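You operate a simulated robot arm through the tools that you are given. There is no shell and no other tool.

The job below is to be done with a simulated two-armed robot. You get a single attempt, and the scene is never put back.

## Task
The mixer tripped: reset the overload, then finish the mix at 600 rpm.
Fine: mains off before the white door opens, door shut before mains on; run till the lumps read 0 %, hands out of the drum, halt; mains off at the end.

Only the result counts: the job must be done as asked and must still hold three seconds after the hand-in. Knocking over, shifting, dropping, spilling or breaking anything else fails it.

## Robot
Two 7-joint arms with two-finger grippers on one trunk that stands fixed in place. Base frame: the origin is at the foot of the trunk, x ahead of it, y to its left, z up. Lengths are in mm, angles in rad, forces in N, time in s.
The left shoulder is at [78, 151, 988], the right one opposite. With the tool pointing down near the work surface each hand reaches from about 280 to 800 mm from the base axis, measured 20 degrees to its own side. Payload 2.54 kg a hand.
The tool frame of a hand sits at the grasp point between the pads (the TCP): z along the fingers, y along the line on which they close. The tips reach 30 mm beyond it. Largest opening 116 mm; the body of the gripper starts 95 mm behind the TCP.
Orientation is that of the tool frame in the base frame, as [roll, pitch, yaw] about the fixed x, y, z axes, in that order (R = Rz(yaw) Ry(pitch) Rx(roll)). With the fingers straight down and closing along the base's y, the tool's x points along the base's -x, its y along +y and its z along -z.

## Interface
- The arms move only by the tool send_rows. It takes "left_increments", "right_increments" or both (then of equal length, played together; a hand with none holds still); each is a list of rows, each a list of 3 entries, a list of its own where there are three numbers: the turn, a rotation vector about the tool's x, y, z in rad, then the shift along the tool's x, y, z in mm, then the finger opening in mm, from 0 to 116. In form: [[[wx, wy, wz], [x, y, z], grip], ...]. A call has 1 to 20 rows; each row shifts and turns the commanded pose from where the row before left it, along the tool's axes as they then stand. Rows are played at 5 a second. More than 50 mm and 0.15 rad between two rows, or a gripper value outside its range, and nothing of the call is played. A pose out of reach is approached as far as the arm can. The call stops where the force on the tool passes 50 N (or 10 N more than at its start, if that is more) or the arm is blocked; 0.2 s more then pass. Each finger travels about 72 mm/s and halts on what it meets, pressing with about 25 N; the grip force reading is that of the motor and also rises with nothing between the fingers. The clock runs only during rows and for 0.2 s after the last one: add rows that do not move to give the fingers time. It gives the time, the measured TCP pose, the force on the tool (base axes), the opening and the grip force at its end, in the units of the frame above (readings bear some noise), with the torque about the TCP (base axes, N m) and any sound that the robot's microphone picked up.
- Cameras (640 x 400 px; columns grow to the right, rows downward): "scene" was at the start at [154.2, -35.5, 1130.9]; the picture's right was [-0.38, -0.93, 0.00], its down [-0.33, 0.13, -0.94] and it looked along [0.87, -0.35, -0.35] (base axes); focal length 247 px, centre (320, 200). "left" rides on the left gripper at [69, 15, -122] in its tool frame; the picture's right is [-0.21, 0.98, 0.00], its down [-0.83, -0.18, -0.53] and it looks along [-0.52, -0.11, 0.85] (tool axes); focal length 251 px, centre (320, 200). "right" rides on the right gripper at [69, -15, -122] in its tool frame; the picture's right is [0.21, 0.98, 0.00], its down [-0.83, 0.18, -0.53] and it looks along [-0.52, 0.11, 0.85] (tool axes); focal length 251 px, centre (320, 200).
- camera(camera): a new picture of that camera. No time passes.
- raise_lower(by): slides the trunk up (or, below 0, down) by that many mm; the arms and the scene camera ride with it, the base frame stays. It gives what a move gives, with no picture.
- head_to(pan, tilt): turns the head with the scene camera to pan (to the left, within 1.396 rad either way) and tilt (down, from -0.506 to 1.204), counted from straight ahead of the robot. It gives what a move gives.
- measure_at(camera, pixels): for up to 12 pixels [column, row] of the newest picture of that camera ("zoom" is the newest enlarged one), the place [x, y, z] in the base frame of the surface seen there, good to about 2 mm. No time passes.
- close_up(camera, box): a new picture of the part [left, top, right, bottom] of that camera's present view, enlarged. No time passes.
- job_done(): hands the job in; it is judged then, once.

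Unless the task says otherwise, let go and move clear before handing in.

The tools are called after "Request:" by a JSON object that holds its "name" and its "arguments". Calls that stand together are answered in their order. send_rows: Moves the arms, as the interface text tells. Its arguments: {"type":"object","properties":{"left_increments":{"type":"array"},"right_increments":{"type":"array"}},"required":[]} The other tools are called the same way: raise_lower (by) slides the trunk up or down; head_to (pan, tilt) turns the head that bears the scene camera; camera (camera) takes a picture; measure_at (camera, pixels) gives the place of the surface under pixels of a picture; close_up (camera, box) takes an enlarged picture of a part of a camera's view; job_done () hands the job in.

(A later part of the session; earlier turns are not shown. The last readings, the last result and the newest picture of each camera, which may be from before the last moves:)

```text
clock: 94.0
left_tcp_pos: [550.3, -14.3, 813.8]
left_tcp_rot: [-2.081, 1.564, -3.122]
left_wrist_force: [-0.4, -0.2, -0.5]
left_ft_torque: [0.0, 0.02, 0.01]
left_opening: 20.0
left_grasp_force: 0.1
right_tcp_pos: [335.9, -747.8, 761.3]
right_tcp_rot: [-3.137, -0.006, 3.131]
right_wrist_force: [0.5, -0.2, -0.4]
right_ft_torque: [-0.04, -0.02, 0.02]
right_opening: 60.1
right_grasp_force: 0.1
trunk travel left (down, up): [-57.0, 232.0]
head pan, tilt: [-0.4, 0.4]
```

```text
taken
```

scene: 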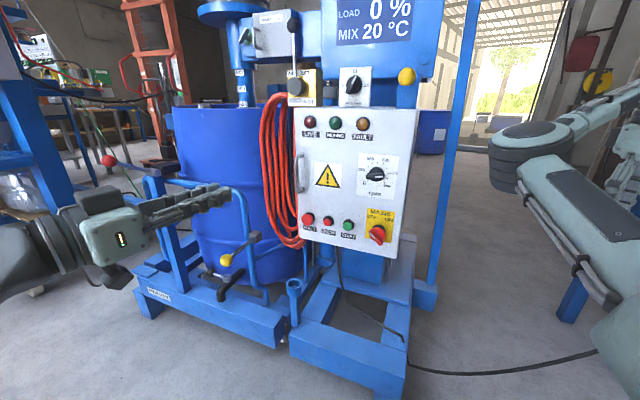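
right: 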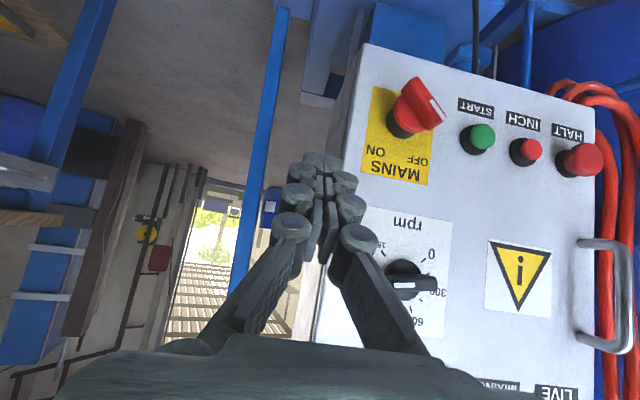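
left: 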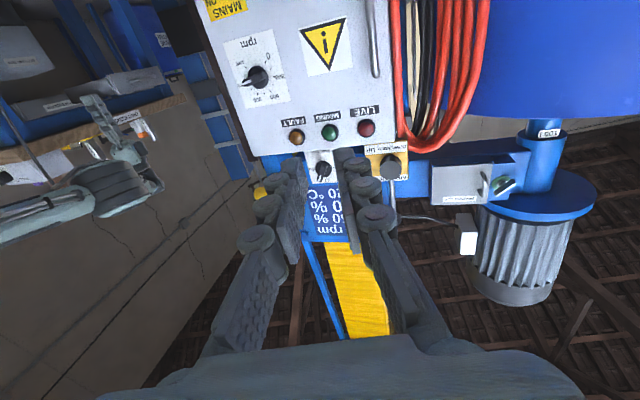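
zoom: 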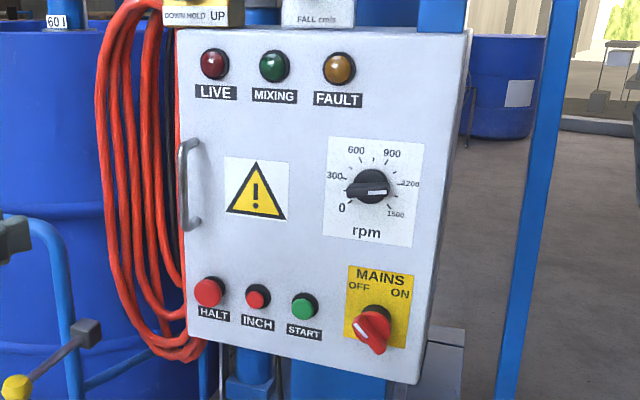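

All lamps dark, door shut, mains OFF, dial still at 1200. Now I'll bring the left hand in front of the dial to set it to 600 while the power is off.

Request:
{"name": "send_rows", "arguments": {"left_increments": [[[0, 0, 0], [5.6, -19.9, 37.8], 30], [[0, 0, 0], [5.6, -19.9, 37.8], 40], [[0, 0, 0], [5.6, -19.9, 37.8], 40], [[0, 0, 0], [5.6, -19.9, 37.8], 40], [[0, 0, 0], [5.6, -19.9, 37.8], 40], [[0, 0, 0], [5.6, -19.9, 37.8], 40], [[0, 0, 0], [5.6, -19.9, 37.8], 40], [[0, 0, 0], [0, 0, 0], 40]]}}

Request:
{"name": "camera", "arguments": {"camera": "left"}}

Request:
{"name": "camera", "arguments": {"camera": "scene"}}

```text
clock: 95.8
left_tcp_pos: [562.2, -313.2, 773.8]
left_tcp_rot: [-2.23, 1.566, 3.01]
left_wrist_force: [0.6, -0.6, 0.4]
left_ft_torque: [0.02, -0.04, 0.02]
left_opening: 39.8
left_grasp_force: 0.1
right_tcp_pos: [338.0, -747.8, 761.3]
right_tcp_rot: [-3.139, -0.006, 3.134]
right_wrist_force: [0.3, -0.9, -0.8]
right_ft_torque: [-0.01, -0.03, 0.0]
right_opening: 60.3
right_grasp_force: 0.1
trunk travel left (down, up): [-57.0, 232.0]
head pan, tilt: [-0.4, 0.4]
```

```text
taken
```

left: 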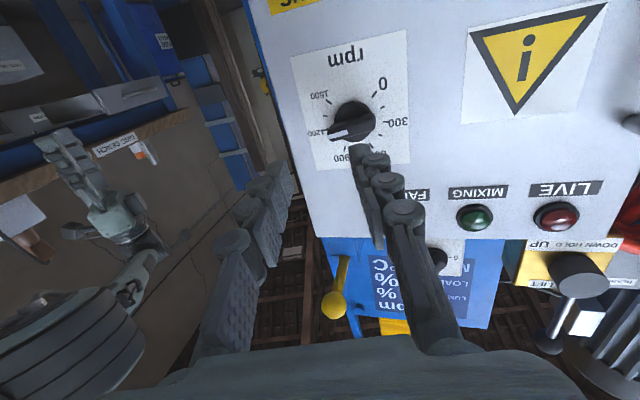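

```text
taken
```

scene: 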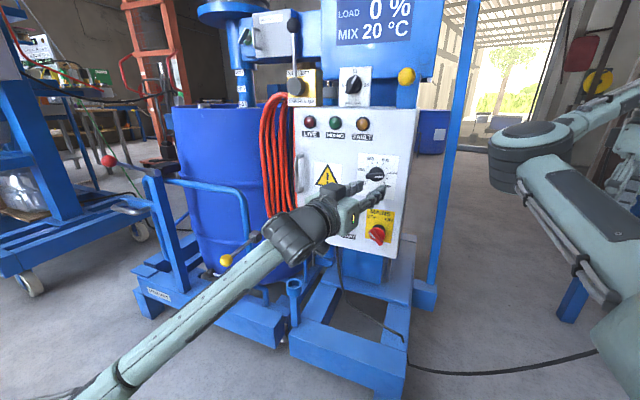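

Good view of the dial at (350,125). Now I'll roll the hand by +81° so the fingers straddle the nearly horizontal dial bar, and turn it to face the panel more squarely.

Request:
{"name": "send_rows", "arguments": {"left_increments": [[[-0.06, 0, 0], [0, 0, 0], 40], [[-0.06, 0, 0], [0, 0, 0], 40], [[0, 0, 0.141], [0, 0, 0], 40], [[0, 0, 0.141], [0, 0, 0], 40], [[0, 0, 0.141], [0, 0, 0], 40], [[0, 0, 0.141], [0, 0, 0], 40], [[0, 0, 0.141], [0, 0, 0], 40], [[0, 0, 0.141], [0, 0, 0], 40], [[0, 0, 0.141], [0, 0, 0], 40], [[0, 0, 0.141], [0, 0, 0], 40], [[0, 0, 0.141], [0, 0, 0], 40], [[0, 0, 0.141], [0, 0, 0], 40], [[0, 0, 0], [0, 0, 0], 40]]}}

Request:
{"name": "camera", "arguments": {"camera": "left"}}

Request:
{"name": "camera", "arguments": {"camera": "scene"}}

```text
clock: 98.6
left_tcp_pos: [615.7, -252.0, 752.0]
left_tcp_rot: [1.586, 0.948, 0.584]
left_wrist_force: [0.2, 0.4, 0.3]
left_ft_torque: [0.01, -0.02, 0.01]
left_opening: 40.1
left_grasp_force: 0.0
left hand out of reach, approached as far as the arm can: row 1, 2, 5, 6, 7, 8, 9, 10, 11, 12
right_tcp_pos: [337.2, -747.3, 761.4]
right_tcp_rot: [-3.138, -0.005, 3.134]
right_wrist_force: [0.3, -0.1, 0.4]
right_ft_torque: [0.0, 0.0, -0.03]
right_opening: 59.8
right_grasp_force: 0.1
trunk travel left (down, up): [-57.0, 232.0]
head pan, tilt: [-0.4, 0.4]
```

```text
taken
```

left: 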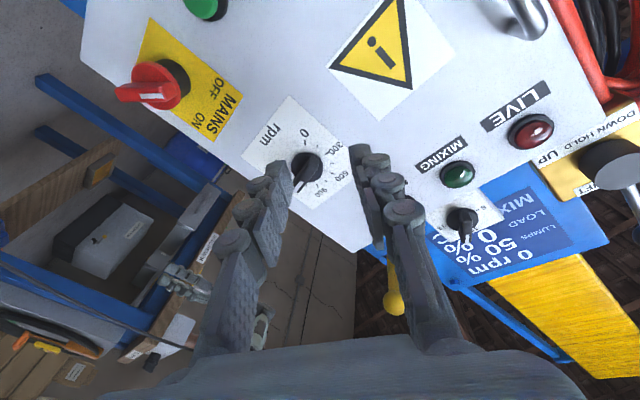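

```text
taken
```

scene: 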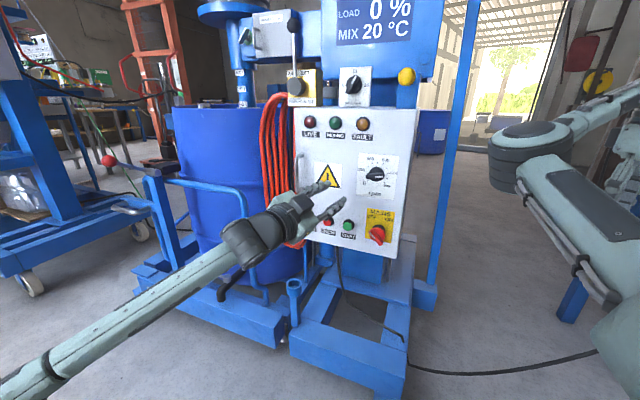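

In this arm posture the roll stops at ~36°. That still works: pinching the bar will turn it counter-clockwise (the wanted way) into line with the fingers, and the rest I can roll. I'll measure the dial in this view.

Request:
{"name": "close_up", "arguments": {"camera": "left", "box": [230, 90, 390, 230]}}

Request:
{"name": "measure_at", "arguments": {"camera": "left", "pixels": [[305, 170], [300, 180], [310, 158], [296, 188], [318, 165], [312, 150], [306, 165], [290, 150], [330, 180]]}}

```text
2.86 times, centred on (310, 160) of left
```

zoom: 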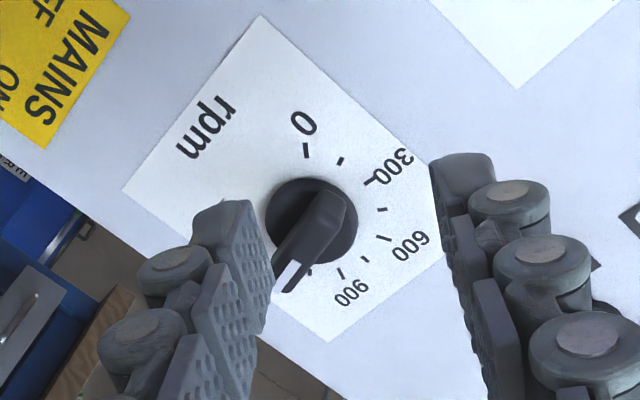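

```text
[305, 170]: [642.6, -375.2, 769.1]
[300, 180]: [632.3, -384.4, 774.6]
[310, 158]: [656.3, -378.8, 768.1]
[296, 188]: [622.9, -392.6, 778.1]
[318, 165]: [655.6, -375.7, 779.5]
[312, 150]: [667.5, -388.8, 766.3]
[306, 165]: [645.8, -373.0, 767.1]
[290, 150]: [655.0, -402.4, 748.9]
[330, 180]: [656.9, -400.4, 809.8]
```

The dial bar spans s≈-161…-195, z≈779…767 and stands 32 mm off the panel. I'll move in line with it (75 mm short) and try reducing the hand's 12° tilt.

Request:
{"name": "send_rows", "arguments": {"left_increments": [[[0, 0, 0], [-12.3, -7.8, 12.2], 44], [[0, 0, 0], [-12.3, -7.8, 12.2], 44], [[0, 0, 0], [-12.3, -7.8, 12.2], 44], [[0, 0, 0], [-12.3, -7.8, 12.2], 44], [[-0.05, 0.036, 0], [0, 0, 0], 44], [[-0.05, 0.036, 0], [0, 0, 0], 44], [[0, 0, 0], [0, 0, 0], 44]]}}

Request:
{"name": "camera", "arguments": {"camera": "left"}}

```text
clock: 100.2
left_tcp_pos: [611.3, -311.8, 778.5]
left_tcp_rot: [1.598, 0.953, 0.586]
left_wrist_force: [-0.3, -0.6, 0.1]
left_ft_torque: [0.03, 0.02, 0.02]
left_opening: 43.9
left_grasp_force: 0.1
left hand out of reach, approached as far as the arm can: row 2, 3, 4, 5, 6
right_tcp_pos: [336.9, -747.7, 761.6]
right_tcp_rot: [-3.138, -0.004, 3.134]
right_wrist_force: [-0.3, 0.1, 0.8]
right_ft_torque: [0.01, -0.01, 0.02]
right_opening: 60.0
right_grasp_force: 0.0
trunk travel left (down, up): [-57.0, 232.0]
head pan, tilt: [-0.4, 0.4]
```

```text
taken
```

left: 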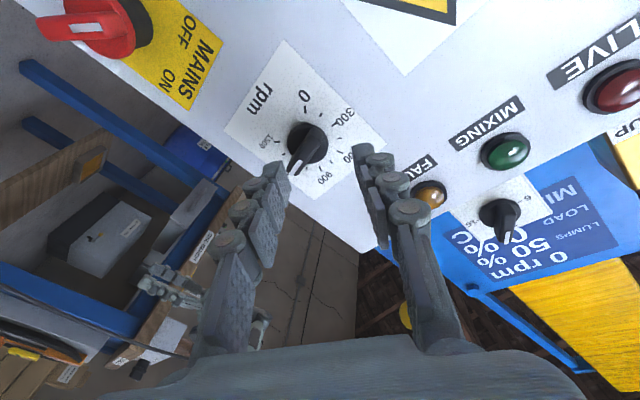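

The roll limit keeps me from straddling the bar properly, so I'll instead use the closed fingertips as a pusher on the bar's right (marked) end, moving it up and over to 600. First unroll to neutral and close the fingers.

Request:
{"name": "send_rows", "arguments": {"left_increments": [[[0, 0, -0.126], [0, 0, -3], 30], [[0, 0, -0.126], [0, 0, -3], 20], [[0, 0, -0.126], [0, 0, 0], 10], [[0, 0, -0.126], [0, 0, 0], 0], [[0, 0, -0.126], [0, 0, 0], 0], [[0, 0, 0], [0, 0, 0], 0]]}}

Request:
{"name": "camera", "arguments": {"camera": "left"}}

```text
clock: 101.6
left_tcp_pos: [608.8, -306.6, 778.0]
left_tcp_rot: [-2.451, 1.55, 2.828]
left_wrist_force: [-0.3, 0.5, -0.4]
left_ft_torque: [-0.02, -0.03, 0.0]
left_opening: 0.0
left_grasp_force: 25.0
right_tcp_pos: [337.7, -748.1, 761.3]
right_tcp_rot: [-3.139, -0.005, 3.134]
right_wrist_force: [0.8, -0.5, -1.1]
right_ft_torque: [-0.01, 0.05, 0.02]
right_opening: 60.1
right_grasp_force: 0.1
trunk travel left (down, up): [-57.0, 232.0]
head pan, tilt: [-0.4, 0.4]
```

```text
taken
```

left: 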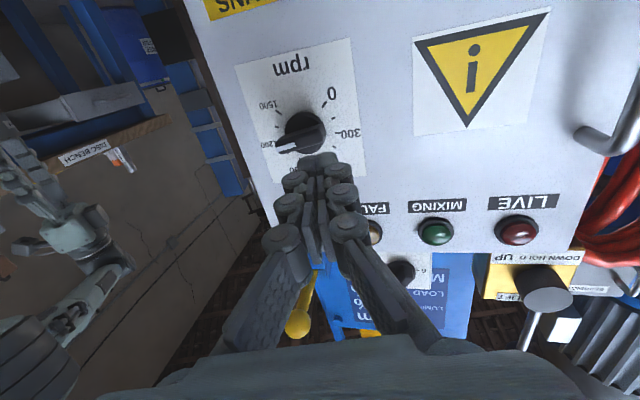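

Hand is neutral with closed tips; the dial is at (305,135) in this upside-down view. I'll move to just below-right of the bar's marked end, still ~35 mm clear of the knob.

Request:
{"name": "send_rows", "arguments": {"left_increments": [[[0, 0, 0], [10.3, -13.7, 7.7], 0], [[0, 0, 0], [10.3, -13.7, 7.7], 0], [[0, 0, 0], [10.3, -13.7, 7.7], 0], [[0, 0, 0], [0, 0, 0], 0]]}}

Request:
{"name": "camera", "arguments": {"camera": "left"}}

Request:
{"name": "close_up", "arguments": {"camera": "scene", "box": [320, 130, 420, 240]}}

```text
clock: 102.6
left_tcp_pos: [584.6, -348.2, 748.5]
left_tcp_rot: [-2.543, 1.553, 2.733]
left_wrist_force: [-0.9, 0.2, 0.2]
left_ft_torque: [0.03, 0.0, -0.01]
left_opening: 0.0
left_grasp_force: 25.5
right_tcp_pos: [336.4, -747.1, 760.8]
right_tcp_rot: [-3.139, -0.005, 3.134]
right_wrist_force: [-0.4, 0.1, 0.1]
right_ft_torque: [-0.01, 0.03, -0.02]
right_opening: 59.8
right_grasp_force: 0.0
trunk travel left (down, up): [-57.0, 232.0]
head pan, tilt: [-0.4, 0.4]
```

```text
taken
```

left: 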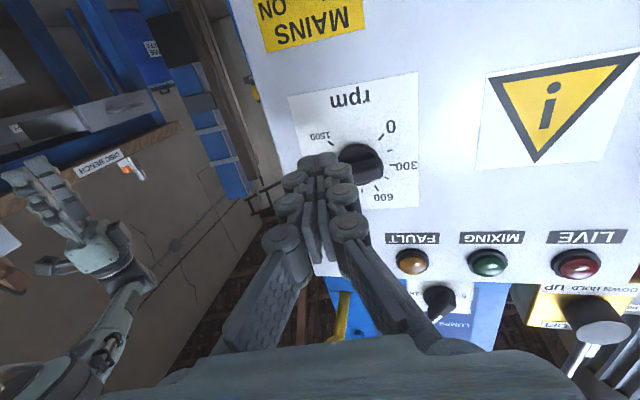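

```text
3.64 times, centred on (370, 185) of scene
```

zoom: 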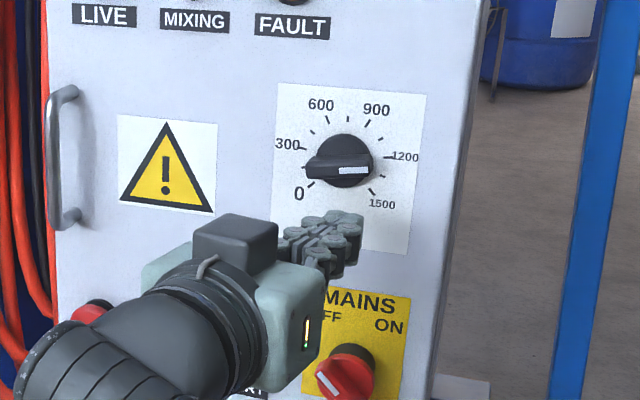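

The scene zoom shows the tips just under the marked end of the bar. I'll advance so the tips reach beside the bar (about 25 mm off the panel), staying below it.

Request:
{"name": "send_rows", "arguments": {"left_increments": [[[0, 0, 0], [0, 2.5, 11.4], 0], [[0, 0, 0], [0, 2.5, 11.4], 0], [[0, 0, 0], [0, 2.5, 11.4], 0], [[0, 0, 0], [0, 0, 0], 0]]}}

Request:
{"name": "camera", "arguments": {"camera": "left"}}

Request:
{"name": "close_up", "arguments": {"camera": "scene", "box": [330, 140, 410, 220]}}

```text
clock: 103.6
left_tcp_pos: [609.8, -373.7, 747.1]
left_tcp_rot: [-2.526, 1.554, 2.752]
left_wrist_force: [0.0, 0.3, -0.2]
left_ft_torque: [0.0, -0.01, -0.02]
left_opening: 0.0
left_grasp_force: 25.2
right_tcp_pos: [337.5, -748.4, 760.5]
right_tcp_rot: [-3.138, -0.005, 3.135]
right_wrist_force: [-0.1, 0.4, 1.0]
right_ft_torque: [-0.01, 0.0, -0.01]
right_opening: 59.6
right_grasp_force: 0.1
trunk travel left (down, up): [-57.0, 232.0]
head pan, tilt: [-0.4, 0.4]
```

```text
taken
```

left: 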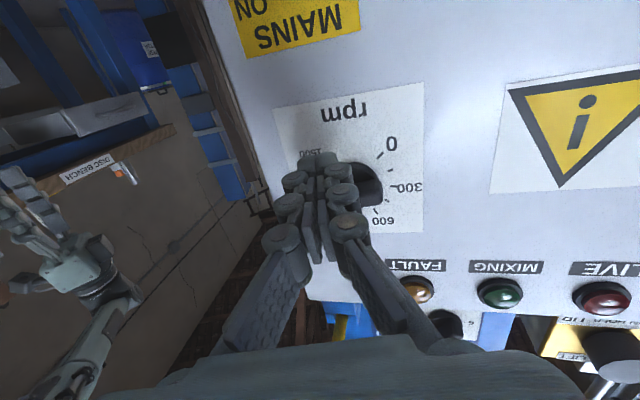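

```text
5.00 times, centred on (370, 180) of scene
```

zoom: 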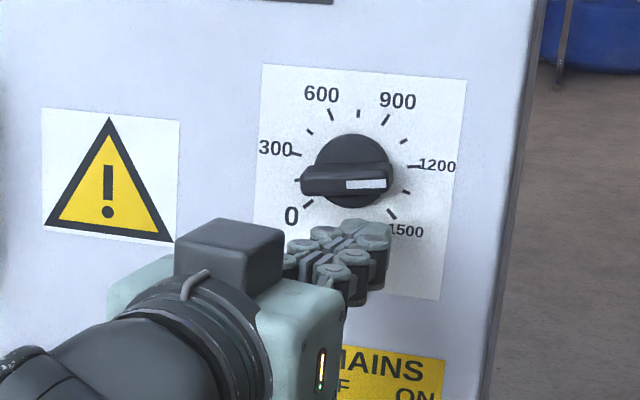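

The tips are under the bar's right end. Now I'll push up in small steps and watch the pointer.

Request:
{"name": "send_rows", "arguments": {"left_increments": [[[0, 0, 0], [-7, 0, 0], 0], [[0, 0, 0], [-7, 0, 0], 0], [[0, 0, 0], [-5, -0.7, 0.15], 0], [[0, 0, 0], [-5, -0.7, 0.15], 0], [[0, 0, 0], [0, 0, 0], 0]]}}

Request:
{"name": "close_up", "arguments": {"camera": "scene", "box": [330, 140, 410, 220]}}

Request:
{"name": "camera", "arguments": {"camera": "left"}}

```text
clock: 104.5
left_tcp_pos: [609.2, -371.6, 761.0]
left_tcp_rot: [-2.673, 1.543, 2.605]
left_wrist_force: [-14.4, 19.1, -3.0]
left_ft_torque: [-0.14, -0.04, 0.08]
left_opening: 0.0
left_grasp_force: 25.3
right_tcp_pos: [337.1, -747.3, 760.9]
right_tcp_rot: [-3.136, -0.003, 3.135]
right_wrist_force: [0.2, -0.1, 0.7]
right_ft_torque: [0.03, 0.02, -0.01]
right_opening: 60.1
right_grasp_force: 0.1
trunk travel left (down, up): [-57.0, 232.0]
head pan, tilt: [-0.4, 0.4]
stopped in row 4 (left hand): the force on the tool passed its limit at 79 N (the readings are from after the stop); the commanded pose is now the measured one
```

```text
5.00 times, centred on (370, 180) of scene
```

zoom: 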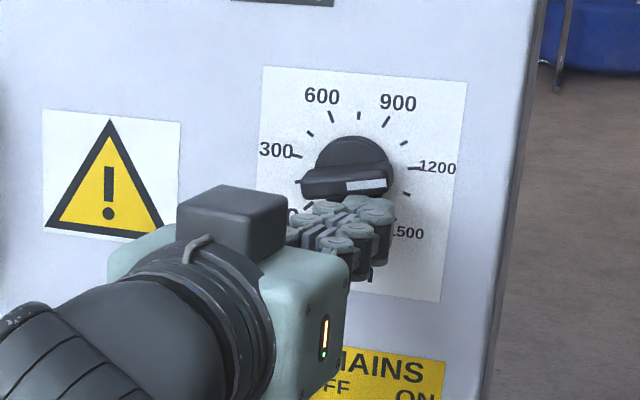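

```text
taken
```

left: 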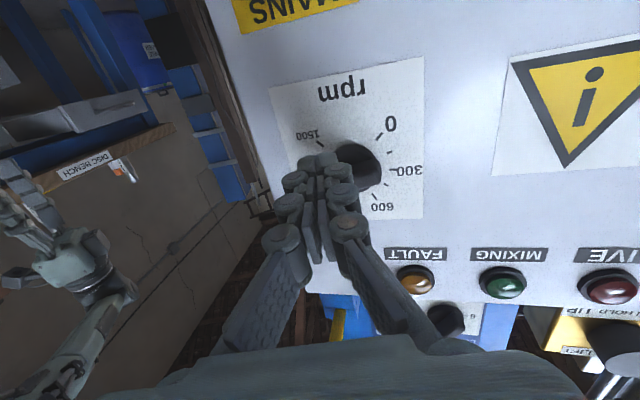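

The push hit 79 N, mostly along the panel normal – the tips are riding on the knob's skirt, and the pointer didn't move. I'll drop back down, come out ~4 mm so only the bar is touched, and push again in fine steps.

Request:
{"name": "send_rows", "arguments": {"left_increments": [[[0, 0, 0], [6, 0, 0], 0], [[0, 0, 0], [0, -0.5, -2.5], 0], [[0, 0, 0], [0, 0, 0], 0]]}}

Request:
{"name": "close_up", "arguments": {"camera": "left", "box": [260, 80, 440, 240]}}

Request:
{"name": "camera", "arguments": {"camera": "left"}}

Request:
{"name": "measure_at", "arguments": {"camera": "left", "pixels": [[350, 160], [360, 165], [370, 175], [340, 150], [375, 160], [365, 190], [380, 180], [355, 175]]}}

```text
clock: 105.3
left_tcp_pos: [607.3, -370.8, 755.5]
left_tcp_rot: [-2.685, 1.541, 2.592]
left_wrist_force: [-0.2, 0.3, 0.7]
left_ft_torque: [0.02, 0.0, 0.0]
left_opening: 0.2
left_grasp_force: 25.2
right_tcp_pos: [337.0, -747.6, 760.0]
right_tcp_rot: [-3.139, -0.005, 3.135]
right_wrist_force: [-0.2, 0.2, 0.2]
right_ft_torque: [0.02, 0.0, 0.05]
right_opening: 60.0
right_grasp_force: 0.1
trunk travel left (down, up): [-57.0, 232.0]
head pan, tilt: [-0.4, 0.4]
```

```text
2.50 times, centred on (350, 160) of left
```

zoom: 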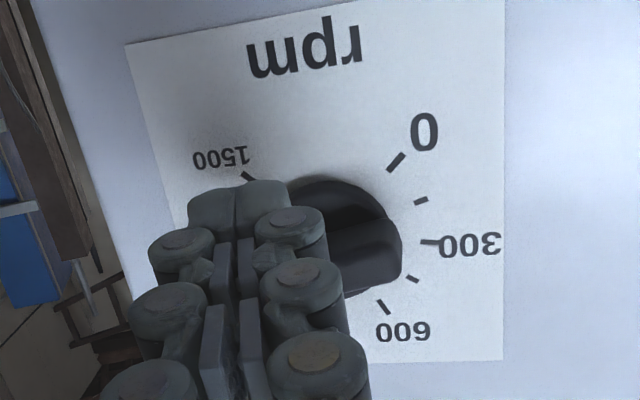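

```text
taken
```

left: 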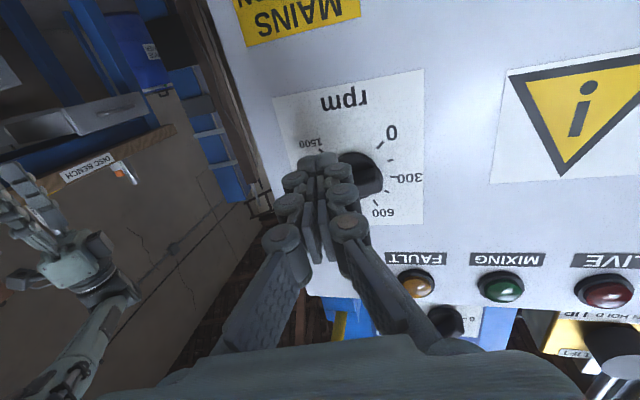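

```text
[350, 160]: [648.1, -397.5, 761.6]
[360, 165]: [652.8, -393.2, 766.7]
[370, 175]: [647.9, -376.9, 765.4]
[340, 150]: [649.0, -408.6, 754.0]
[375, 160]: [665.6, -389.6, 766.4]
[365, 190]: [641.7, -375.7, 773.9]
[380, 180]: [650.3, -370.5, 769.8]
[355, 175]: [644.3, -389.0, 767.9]
```

The bar's underside spans n≈13–31 mm, so the tips do meet the bar; the spike was probably from hitting it too fast. I'll shift 5 mm further out to the bar's end for leverage and push up slowly.

Request:
{"name": "send_rows", "arguments": {"left_increments": [[[0, 0, 0], [0, -4.9, 1.1], 0], [[0, 0, 0], [-1.5, 0, 0], 0], [[0, 0, 0], [-1.5, 0, 0], 0], [[0, 0, 0], [-1.5, 0, 0], 0], [[0, 0, 0], [-1, 0, 0], 0], [[0, 0, 0], [-1, 0, 0], 0], [[0, 0, 0], [-1, 0, 0], 0]]}}

Request:
{"name": "close_up", "arguments": {"camera": "scene", "box": [330, 140, 410, 220]}}

```text
clock: 106.9
left_tcp_pos: [603.6, -374.8, 763.1]
left_tcp_rot: [-2.691, 1.542, 2.586]
left_wrist_force: [0.4, 0.7, -0.4]
left_ft_torque: [-0.03, 0.01, 0.02]
left_opening: 0.0
left_grasp_force: 24.8
right_tcp_pos: [336.3, -747.1, 760.5]
right_tcp_rot: [-3.138, -0.005, 3.135]
right_wrist_force: [-1.1, -0.7, -0.1]
right_ft_torque: [0.01, -0.02, 0.01]
right_opening: 59.6
right_grasp_force: 0.0
trunk travel left (down, up): [-57.0, 232.0]
head pan, tilt: [-0.4, 0.4]
```

```text
5.00 times, centred on (370, 180) of scene
```

zoom: 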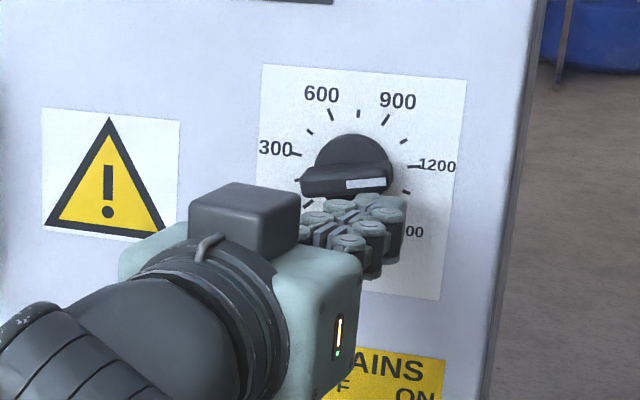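

No contact yet at z=763. Continue upward slowly.

Request:
{"name": "send_rows", "arguments": {"left_increments": [[[0, 0, 0], [-1.2, 0, 0], 0], [[0, 0, 0], [-1.2, 0, 0], 0], [[0, 0, 0], [-1.2, 0, 0], 0], [[0, 0, 0], [-1.2, 0, 0], 0], [[0, 0, 0], [-1.2, 0, 0], 0], [[0, 0, 0], [-1.2, 0, 0], 0], [[0, 0, 0], [-1.2, 0, 0], 0], [[0, 0, 0], [-1.2, 0, 0], 0]]}}

Request:
{"name": "close_up", "arguments": {"camera": "scene", "box": [330, 140, 410, 220]}}

Request:
{"name": "close_up", "arguments": {"camera": "left", "box": [260, 80, 440, 240]}}

```text
clock: 108.7
left_tcp_pos: [603.3, -374.3, 771.2]
left_tcp_rot: [-2.674, 1.541, 2.603]
left_wrist_force: [0.7, -0.2, 0.6]
left_ft_torque: [-0.01, -0.02, 0.0]
left_opening: 0.0
left_grasp_force: 25.2
right_tcp_pos: [337.3, -748.4, 760.7]
right_tcp_rot: [-3.139, -0.005, 3.134]
right_wrist_force: [-0.3, -0.4, -0.3]
right_ft_torque: [-0.03, -0.02, 0.03]
right_opening: 59.9
right_grasp_force: 0.0
trunk travel left (down, up): [-57.0, 232.0]
head pan, tilt: [-0.4, 0.4]
```

```text
5.00 times, centred on (370, 180) of scene
```

zoom: 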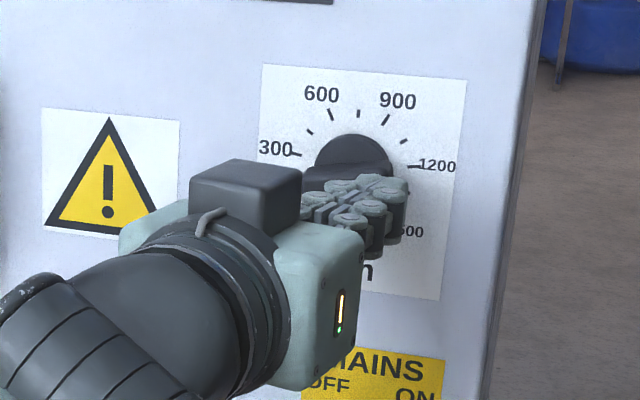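

```text
2.50 times, centred on (350, 160) of left
```

zoom: 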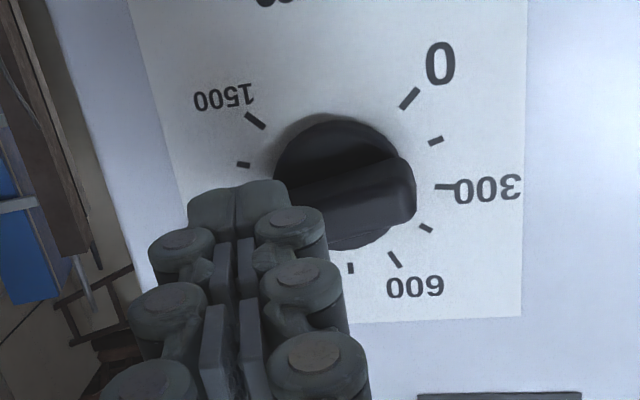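

The tips had drifted out to ~30 mm off the panel and passed in front of the bar. I'll drop 14 mm, go in 5 mm, and push up slowly from there.

Request:
{"name": "send_rows", "arguments": {"left_increments": [[[0, 0, 0], [7, 0, 0], 0], [[0, 0, 0], [7, 0, 0], 0], [[0, 0, 0], [2, 1.1, 4.9], 0], [[0, 0, 0], [0, 0.4, 2], 0], [[0, 0, 0], [-1.5, 0, 0], 0], [[0, 0, 0], [-1.5, 0, 0], 0], [[0, 0, 0], [-1.5, 0, 0], 0], [[0, 0, 0], [-1.2, 0, 0], 0], [[0, 0, 0], [-1.2, 0, 0], 0], [[0, 0, 0], [-1.2, 0, 0], 0]]}}

Request:
{"name": "close_up", "arguments": {"camera": "scene", "box": [330, 140, 410, 220]}}

Request:
{"name": "close_up", "arguments": {"camera": "left", "box": [260, 80, 440, 240]}}

```text
clock: 110.9
left_tcp_pos: [607.1, -381.2, 765.2]
left_tcp_rot: [-2.696, 1.543, 2.579]
left_wrist_force: [-4.0, -4.4, -4.5]
left_ft_torque: [0.1, 0.06, -0.1]
left_opening: 0.0
left_grasp_force: 25.2
right_tcp_pos: [338.0, -748.0, 761.2]
right_tcp_rot: [-3.14, -0.005, 3.134]
right_wrist_force: [0.8, 0.5, -0.6]
right_ft_torque: [-0.02, 0.0, -0.02]
right_opening: 59.9
right_grasp_force: 0.1
trunk travel left (down, up): [-57.0, 232.0]
head pan, tilt: [-0.4, 0.4]
```

```text
5.00 times, centred on (370, 180) of scene
```

zoom: 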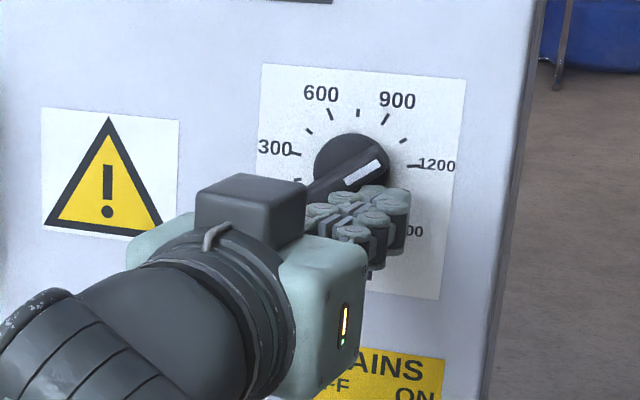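

```text
2.50 times, centred on (350, 160) of left
```

zoom: 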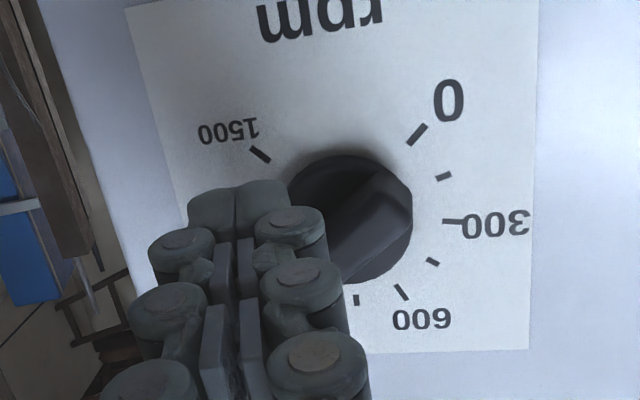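

The dial turns easily now (pointer ~30–35° up, about 1000). I'll keep pushing along the arc: up, then gradually left.

Request:
{"name": "send_rows", "arguments": {"left_increments": [[[0, 0, 0], [-2.5, 0, 0], 0], [[0, 0, 0], [-2.5, 0, 0], 0], [[0, 0, 0], [-2.5, 0, 0], 0], [[0, 0, 0], [-2.5, 0.3, -0.1], 0], [[0, 0, 0], [-2.5, 0.6, -0.1], 0], [[0, 0, 0], [-2.5, 1, -0.2], 0]]}}

Request:
{"name": "close_up", "arguments": {"camera": "scene", "box": [330, 140, 410, 220]}}

Request:
{"name": "close_up", "arguments": {"camera": "left", "box": [260, 80, 440, 240]}}

```text
clock: 112.3
left_tcp_pos: [609.5, -379.1, 779.1]
left_tcp_rot: [-2.693, 1.541, 2.584]
left_wrist_force: [-1.6, -2.0, -0.7]
left_ft_torque: [-0.03, 0.05, -0.06]
left_opening: 0.0
left_grasp_force: 25.5
right_tcp_pos: [337.2, -747.5, 761.1]
right_tcp_rot: [-3.138, -0.006, 3.134]
right_wrist_force: [0.3, -0.4, 0.4]
right_ft_torque: [0.0, -0.02, 0.01]
right_opening: 60.2
right_grasp_force: 0.1
trunk travel left (down, up): [-57.0, 232.0]
head pan, tilt: [-0.4, 0.4]
```

```text
5.00 times, centred on (370, 180) of scene
```

zoom: 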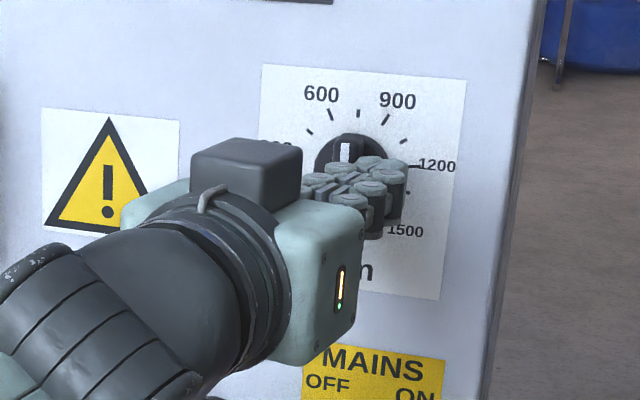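

```text
2.50 times, centred on (350, 160) of left
```

zoom: 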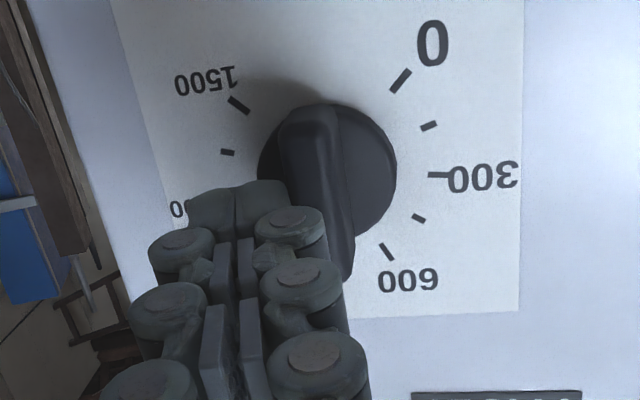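

The bar now points straight up (~750). I'll raise the tips ~13 mm and then nudge left in small steps toward the 600 mark.

Request:
{"name": "send_rows", "arguments": {"left_increments": [[[0, 0, 0], [-3.5, 0, 0], 0], [[0, 0, 0], [-3.5, 0, 0], 0], [[0, 0, 0], [-3.5, 0, 0], 0], [[0, 0, 0], [-2.5, 0, 0], 0], [[0, 0, 0], [0, 1.5, -0.33], 0], [[0, 0, 0], [0, 1.5, -0.33], 0]]}}

Request:
{"name": "close_up", "arguments": {"camera": "scene", "box": [330, 140, 410, 220]}}

Request:
{"name": "close_up", "arguments": {"camera": "left", "box": [260, 80, 440, 240]}}

```text
clock: 113.7
left_tcp_pos: [610.9, -376.9, 792.7]
left_tcp_rot: [-2.674, 1.545, 2.599]
left_wrist_force: [-4.7, -4.2, 2.8]
left_ft_torque: [-0.11, -0.04, -0.11]
left_opening: 0.1
left_grasp_force: 25.3
right_tcp_pos: [335.9, -747.7, 760.9]
right_tcp_rot: [-3.138, -0.003, 3.135]
right_wrist_force: [-0.2, -1.1, 1.0]
right_ft_torque: [0.0, 0.01, -0.01]
right_opening: 60.2
right_grasp_force: 0.1
trunk travel left (down, up): [-57.0, 232.0]
head pan, tilt: [-0.4, 0.4]
```

```text
5.00 times, centred on (370, 180) of scene
```

zoom: 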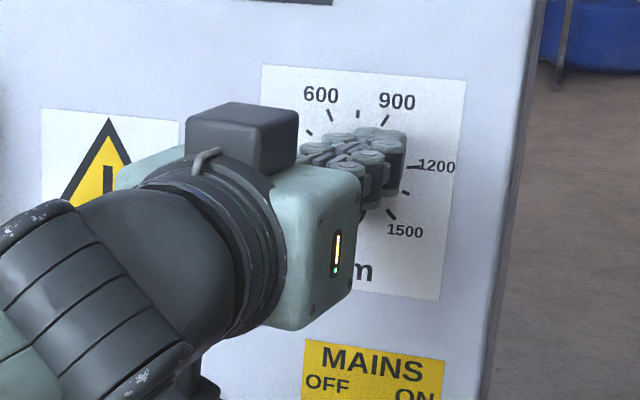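

```text
2.50 times, centred on (350, 160) of left
```

zoom: 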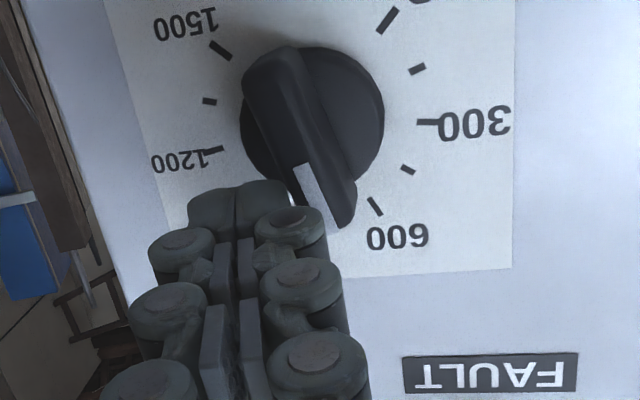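

In the wrist view the bar's mark points about 8° short of the 600 tick (375,207) → ≈650 rpm. A further small nudge left, then check.

Request:
{"name": "send_rows", "arguments": {"left_increments": [[[0, 0, 0], [0, 0.8, -0.17], 0], [[0, 0, 0], [0, 0.7, -0.15], 0], [[0, 0, 0], [0, 0, 0], 0]]}}

Request:
{"name": "close_up", "arguments": {"camera": "left", "box": [260, 80, 440, 240]}}

```text
clock: 114.5
left_tcp_pos: [613.0, -375.6, 793.5]
left_tcp_rot: [-2.678, 1.546, 2.6]
left_wrist_force: [-6.8, -2.6, 7.6]
left_ft_torque: [-0.11, -0.12, -0.17]
left_opening: 0.0
left_grasp_force: 24.9
right_tcp_pos: [336.0, -746.8, 761.5]
right_tcp_rot: [-3.138, -0.004, 3.135]
right_wrist_force: [0.9, 0.6, 0.9]
right_ft_torque: [0.03, -0.03, -0.02]
right_opening: 59.6
right_grasp_force: 0.0
trunk travel left (down, up): [-57.0, 232.0]
head pan, tilt: [-0.4, 0.4]
```

```text
2.50 times, centred on (350, 160) of left
```

zoom: 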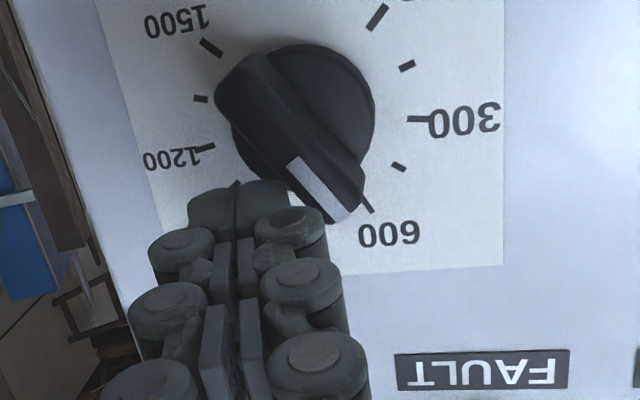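

That nudge seems to have passed 600 slightly (≈550). I'll move the tips off and away to read the dial clearly.

Request:
{"name": "send_rows", "arguments": {"left_increments": [[[0, 0, 0], [0, -4, 0.9], 0], [[0, 0, 0], [0, -4, 0.9], 0], [[0, 0, 0], [0, -3, -14], 0], [[0, 0, 0], [0, -3, -15], 0], [[0, 0, 0], [8, -3, -15], 0], [[0, 0, 0], [12, -3, -15], 0], [[0, 0, 0], [12, 0, 0], 0]]}}

Request:
{"name": "close_up", "arguments": {"camera": "left", "box": [260, 60, 440, 220]}}

Request:
{"name": "close_up", "arguments": {"camera": "scene", "box": [345, 140, 410, 205]}}

```text
clock: 116.1
left_tcp_pos: [566.7, -336.9, 761.6]
left_tcp_rot: [-2.673, 1.543, 2.604]
left_wrist_force: [-0.5, 0.0, 0.0]
left_ft_torque: [-0.03, -0.03, 0.01]
left_opening: 0.0
left_grasp_force: 24.4
right_tcp_pos: [336.3, -747.5, 762.5]
right_tcp_rot: [-3.139, -0.006, 3.134]
right_wrist_force: [0.7, 0.0, 0.3]
right_ft_torque: [0.01, 0.02, 0.0]
right_opening: 60.0
right_grasp_force: 0.2
trunk travel left (down, up): [-57.0, 232.0]
head pan, tilt: [-0.4, 0.4]
```

```text
2.50 times, centred on (350, 140) of left
```

zoom: 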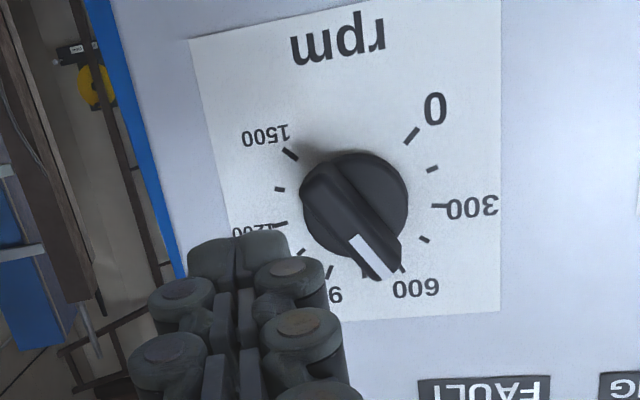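

```text
6.15 times, centred on (378, 172) of scene
```

zoom: 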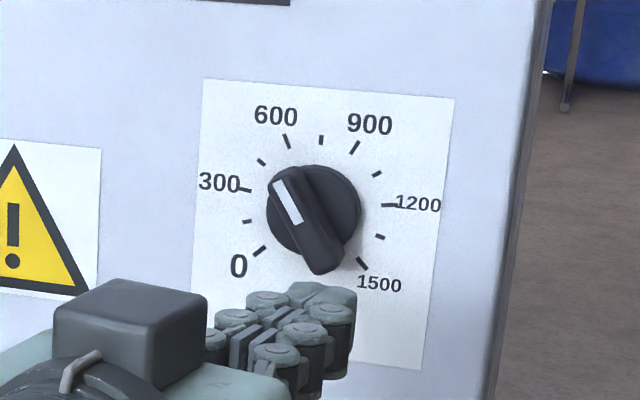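

The scene zoom shows the mark parallel to the 600 tick (both ≈26° left of vertical), so the dial is at ≈600. Next is mains ON: I'll lower the trunk back and return the left hand to the pose in front of the mains knob.

Request:
{"name": "raise_lower", "arguments": {"by": -57}}

Request:
{"name": "send_rows", "arguments": {"left_increments": [[[0, 0, 0], [5, 12.6, -24.7], 10], [[0, 0, 0], [30, 12.6, -24.7], 20], [[0, 0, 0], [30, 12.6, -24.7], 30], [[0, 0, 0], [29.6, 0, 0], 44], [[0, 0, 0], [0, 0, 0], 44]]}}

Request:
{"name": "camera", "arguments": {"camera": "left"}}

Request:
{"name": "camera", "arguments": {"camera": "scene"}}

```text
clock: 117.1
left_tcp_pos: [565.5, -337.3, 705.4]
left_tcp_rot: [-2.672, 1.541, 2.605]
left_wrist_force: [-0.4, 0.0, 0.9]
left_ft_torque: [-0.03, 0.0, 0.0]
left_opening: 0.0
left_grasp_force: 25.3
right_tcp_pos: [336.9, -748.1, 703.4]
right_tcp_rot: [-3.139, -0.002, 3.135]
right_wrist_force: [0.0, -0.3, -0.2]
right_ft_torque: [-0.02, 0.01, 0.01]
right_opening: 60.0
right_grasp_force: 0.0
trunk travel left (down, up): [0.0, 289.0]
head pan, tilt: [-0.4, 0.4]
```

```text
clock: 118.3
left_tcp_pos: [555.2, -253.6, 611.7]
left_tcp_rot: [-2.687, 1.543, 2.59]
left_wrist_force: [-0.2, 0.1, -0.6]
left_ft_torque: [-0.02, -0.01, 0.0]
left_opening: 43.9
left_grasp_force: 0.1
right_tcp_pos: [336.6, -747.3, 704.3]
right_tcp_rot: [-3.139, -0.006, 3.135]
right_wrist_force: [-0.4, -0.9, 0.9]
right_ft_torque: [0.02, 0.03, 0.01]
right_opening: 60.1
right_grasp_force: 0.1
trunk travel left (down, up): [0.0, 289.0]
head pan, tilt: [-0.4, 0.4]
```

```text
taken
```

left: 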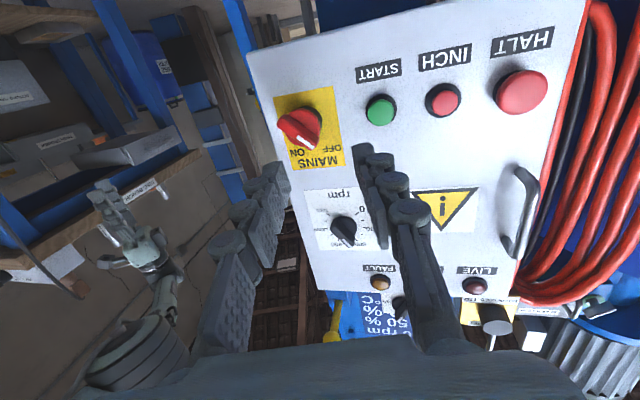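

```text
taken
```

scene: 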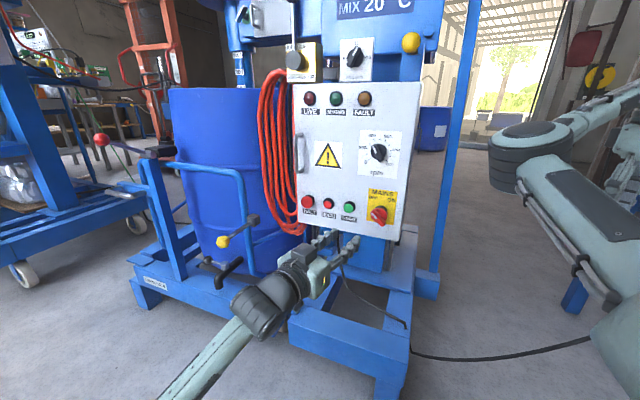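

Reverse approach for ON: tilt, roll -45° so the fingers straddle the OFF-pointing bar, then move to 60 mm in front of it.

Request:
{"name": "send_rows", "arguments": {"left_increments": [[[0.107, 0, 0], [0, 0, 0], 44], [[0, 0, -0.1309], [0, 0, 0], 44], [[0, 0, -0.1309], [0, 0, 0], 44], [[0, 0, -0.1309], [0, 0, 0], 44], [[0, 0, -0.1309], [0, 0, 0], 44], [[0, 0, -0.1309], [0, 0, 0], 44], [[0, 0, -0.1309], [0, 0, 0], 44], [[0, 0, 0], [1.8, -2.5, 29], 44], [[0, 0, 0], [1.8, -2.5, 29], 44], [[0, 0, 0], [1.9, -2.6, 29], 44], [[0, 0, 0], [0, 0, 0], 44]]}}

Request:
{"name": "camera", "arguments": {"camera": "left"}}

```text
clock: 120.7
left_tcp_pos: [585.7, -335.6, 611.8]
left_tcp_rot: [-1.604, 0.769, -2.707]
left_wrist_force: [0.4, 0.2, 0.3]
left_ft_torque: [-0.05, 0.01, 0.02]
left_opening: 44.0
left_grasp_force: 0.0
right_tcp_pos: [338.2, -747.9, 703.1]
right_tcp_rot: [-3.138, -0.006, 3.136]
right_wrist_force: [-0.6, 0.4, 0.8]
right_ft_torque: [0.0, -0.02, 0.0]
right_opening: 60.0
right_grasp_force: 0.1
trunk travel left (down, up): [0.0, 289.0]
head pan, tilt: [-0.4, 0.4]
```

```text
taken
```

left: 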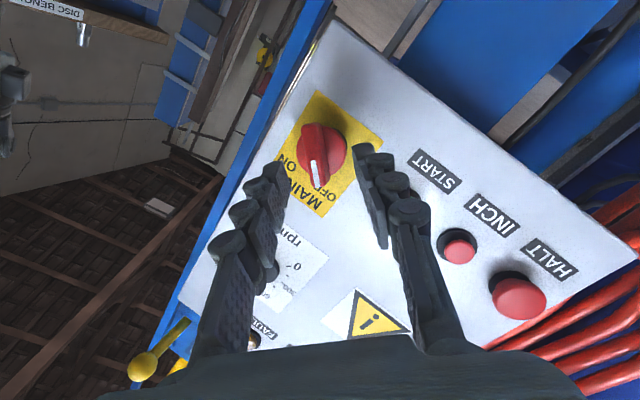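

The bar (320,155) is centred and aligned with the finger gap. I'll advance ~30 mm and close on it.

Request:
{"name": "send_rows", "arguments": {"left_increments": [[[0, 0, 0], [-0.6, -1, 10], 44], [[0, 0, 0], [-0.6, -1, 10], 44], [[0, 0, 0], [-0.5, -0.9, 10], 44], [[0, 0, 0], [0, 0, 0], 34], [[0, 0, 0], [0, 0, 0], 24], [[0, 0, 0], [0, 0, 0], 16], [[0, 0, 0], [0, 0, 0], 8], [[0, 0, 0], [0, 0, 0], 8]]}}

Request:
{"name": "camera", "arguments": {"camera": "left"}}

```text
clock: 122.5
left_tcp_pos: [597.2, -364.0, 616.1]
left_tcp_rot: [-1.6, 0.77, -2.708]
left_wrist_force: [-2.8, -8.1, 5.2]
left_ft_torque: [0.11, 0.01, 0.07]
left_opening: 14.0
left_grasp_force: 40.5
right_tcp_pos: [337.9, -747.5, 703.9]
right_tcp_rot: [-3.14, -0.005, 3.135]
right_wrist_force: [-0.3, -0.2, -0.2]
right_ft_torque: [0.03, -0.02, 0.0]
right_opening: 60.0
right_grasp_force: 0.0
trunk travel left (down, up): [0.0, 289.0]
head pan, tilt: [-0.4, 0.4]
```

```text
taken
```

left: 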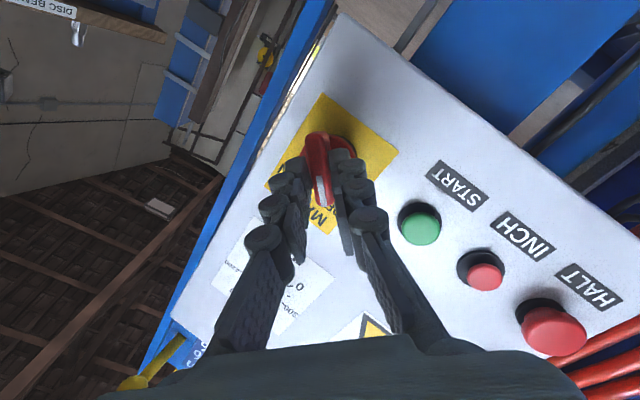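

Firmly gripped (14.0 mm). Now I turn clockwise toward ON about the panel normal, first ~46°.

Request:
{"name": "send_rows", "arguments": {"left_increments": [[[-0.0247, 0.0208, 0.0946], [-0.5, -0.6, 0.02], 8], [[-0.0247, 0.0208, 0.0946], [-0.5, -0.6, 0.02], 8], [[-0.0247, 0.0208, 0.0946], [-0.5, -0.6, 0.02], 8], [[-0.0247, 0.0208, 0.0946], [-0.5, -0.6, 0.02], 8], [[-0.0247, 0.0208, 0.0946], [-0.5, -0.6, 0.02], 8], [[-0.0247, 0.0208, 0.0946], [-0.5, -0.6, 0.02], 8], [[-0.0247, 0.0208, 0.0946], [-0.5, -0.6, 0.02], 8], [[-0.0247, 0.0208, 0.0946], [-0.5, -0.6, 0.02], 8]]}}

Request:
{"name": "camera", "arguments": {"camera": "left"}}

Request:
{"name": "camera", "arguments": {"camera": "scene"}}

```text
clock: 124.3
left_tcp_pos: [595.4, -364.5, 621.2]
left_tcp_rot: [-3.056, 1.325, 2.227]
left_wrist_force: [-8.3, -16.5, 8.9]
left_ft_torque: [0.0, 0.28, -0.09]
left_opening: 14.2
left_grasp_force: 40.6
right_tcp_pos: [335.7, -748.1, 705.0]
right_tcp_rot: [-3.139, -0.004, 3.137]
right_wrist_force: [-0.1, -0.4, -1.3]
right_ft_torque: [-0.01, 0.02, 0.0]
right_opening: 60.2
right_grasp_force: 0.1
trunk travel left (down, up): [0.0, 289.0]
head pan, tilt: [-0.4, 0.4]
```

```text
taken
```

left: 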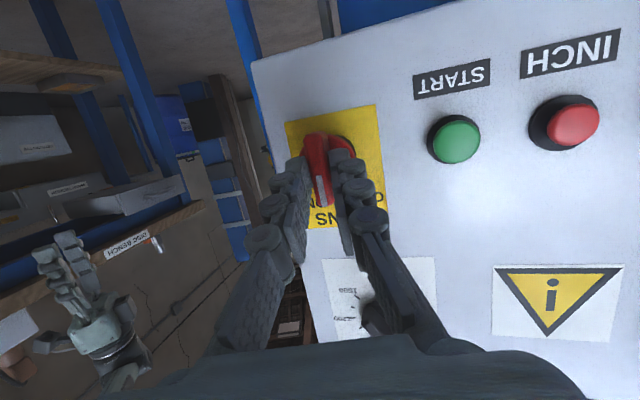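

```text
taken
```

scene: 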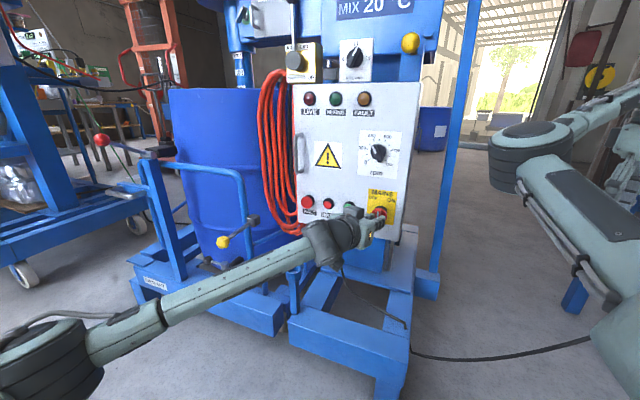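

Half-way, same arm path as before in reverse; LIVE still dark. Continue the remaining 45° to ON.

Request:
{"name": "send_rows", "arguments": {"left_increments": [[[-0.0247, 0.0208, 0.0946], [-0.5, -0.6, 0.02], 8], [[-0.0247, 0.0208, 0.0946], [-0.5, -0.6, 0.02], 8], [[-0.0247, 0.0208, 0.0946], [-0.5, -0.6, 0.02], 8], [[-0.0247, 0.0208, 0.0946], [-0.5, -0.6, 0.02], 8], [[-0.0247, 0.0208, 0.0946], [-0.5, -0.6, 0.02], 8], [[-0.0247, 0.0208, 0.0946], [-0.5, -0.6, 0.02], 8], [[-0.0247, 0.0208, 0.0946], [-0.5, -0.6, 0.02], 8], [[-0.0247, 0.0208, 0.0946], [-0.5, -0.6, 0.02], 8]]}}

Request:
{"name": "camera", "arguments": {"camera": "left"}}

Request:
{"name": "close_up", "arguments": {"camera": "scene", "box": [280, 75, 430, 255]}}

```text
clock: 126.1
left_tcp_pos: [591.4, -369.2, 622.9]
left_tcp_rot: [2.006, 0.712, 1.11]
left_wrist_force: [-15.5, -14.0, 10.2]
left_ft_torque: [-0.66, -0.38, -0.48]
left_opening: 13.6
left_grasp_force: 39.8
right_tcp_pos: [336.6, -748.3, 704.6]
right_tcp_rot: [-3.137, -0.003, 3.133]
right_wrist_force: [-0.3, -0.1, -0.1]
right_ft_torque: [0.01, 0.0, 0.01]
right_opening: 59.9
right_grasp_force: 0.1
trunk travel left (down, up): [0.0, 289.0]
head pan, tilt: [-0.4, 0.4]
```

```text
taken
```

left: 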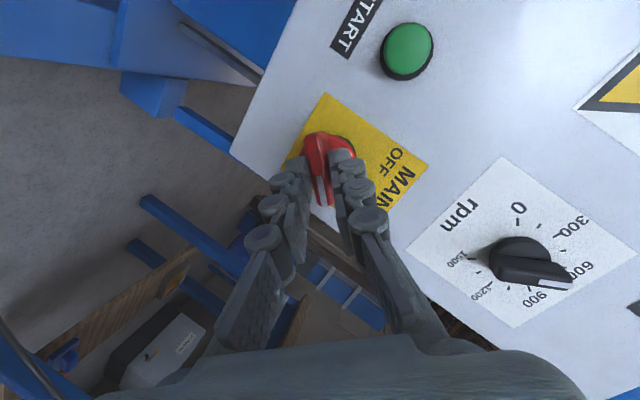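

```text
2.22 times, centred on (355, 165) of scene
```

zoom: 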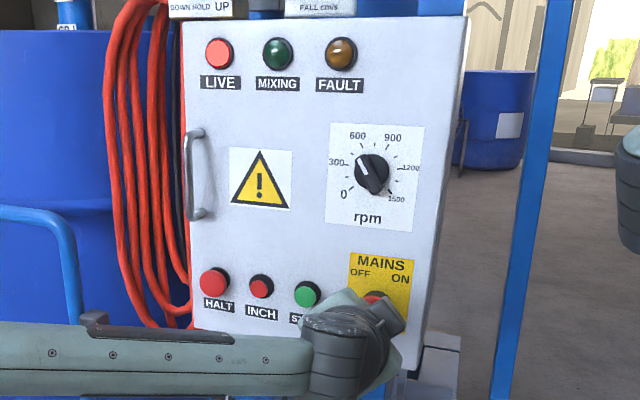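

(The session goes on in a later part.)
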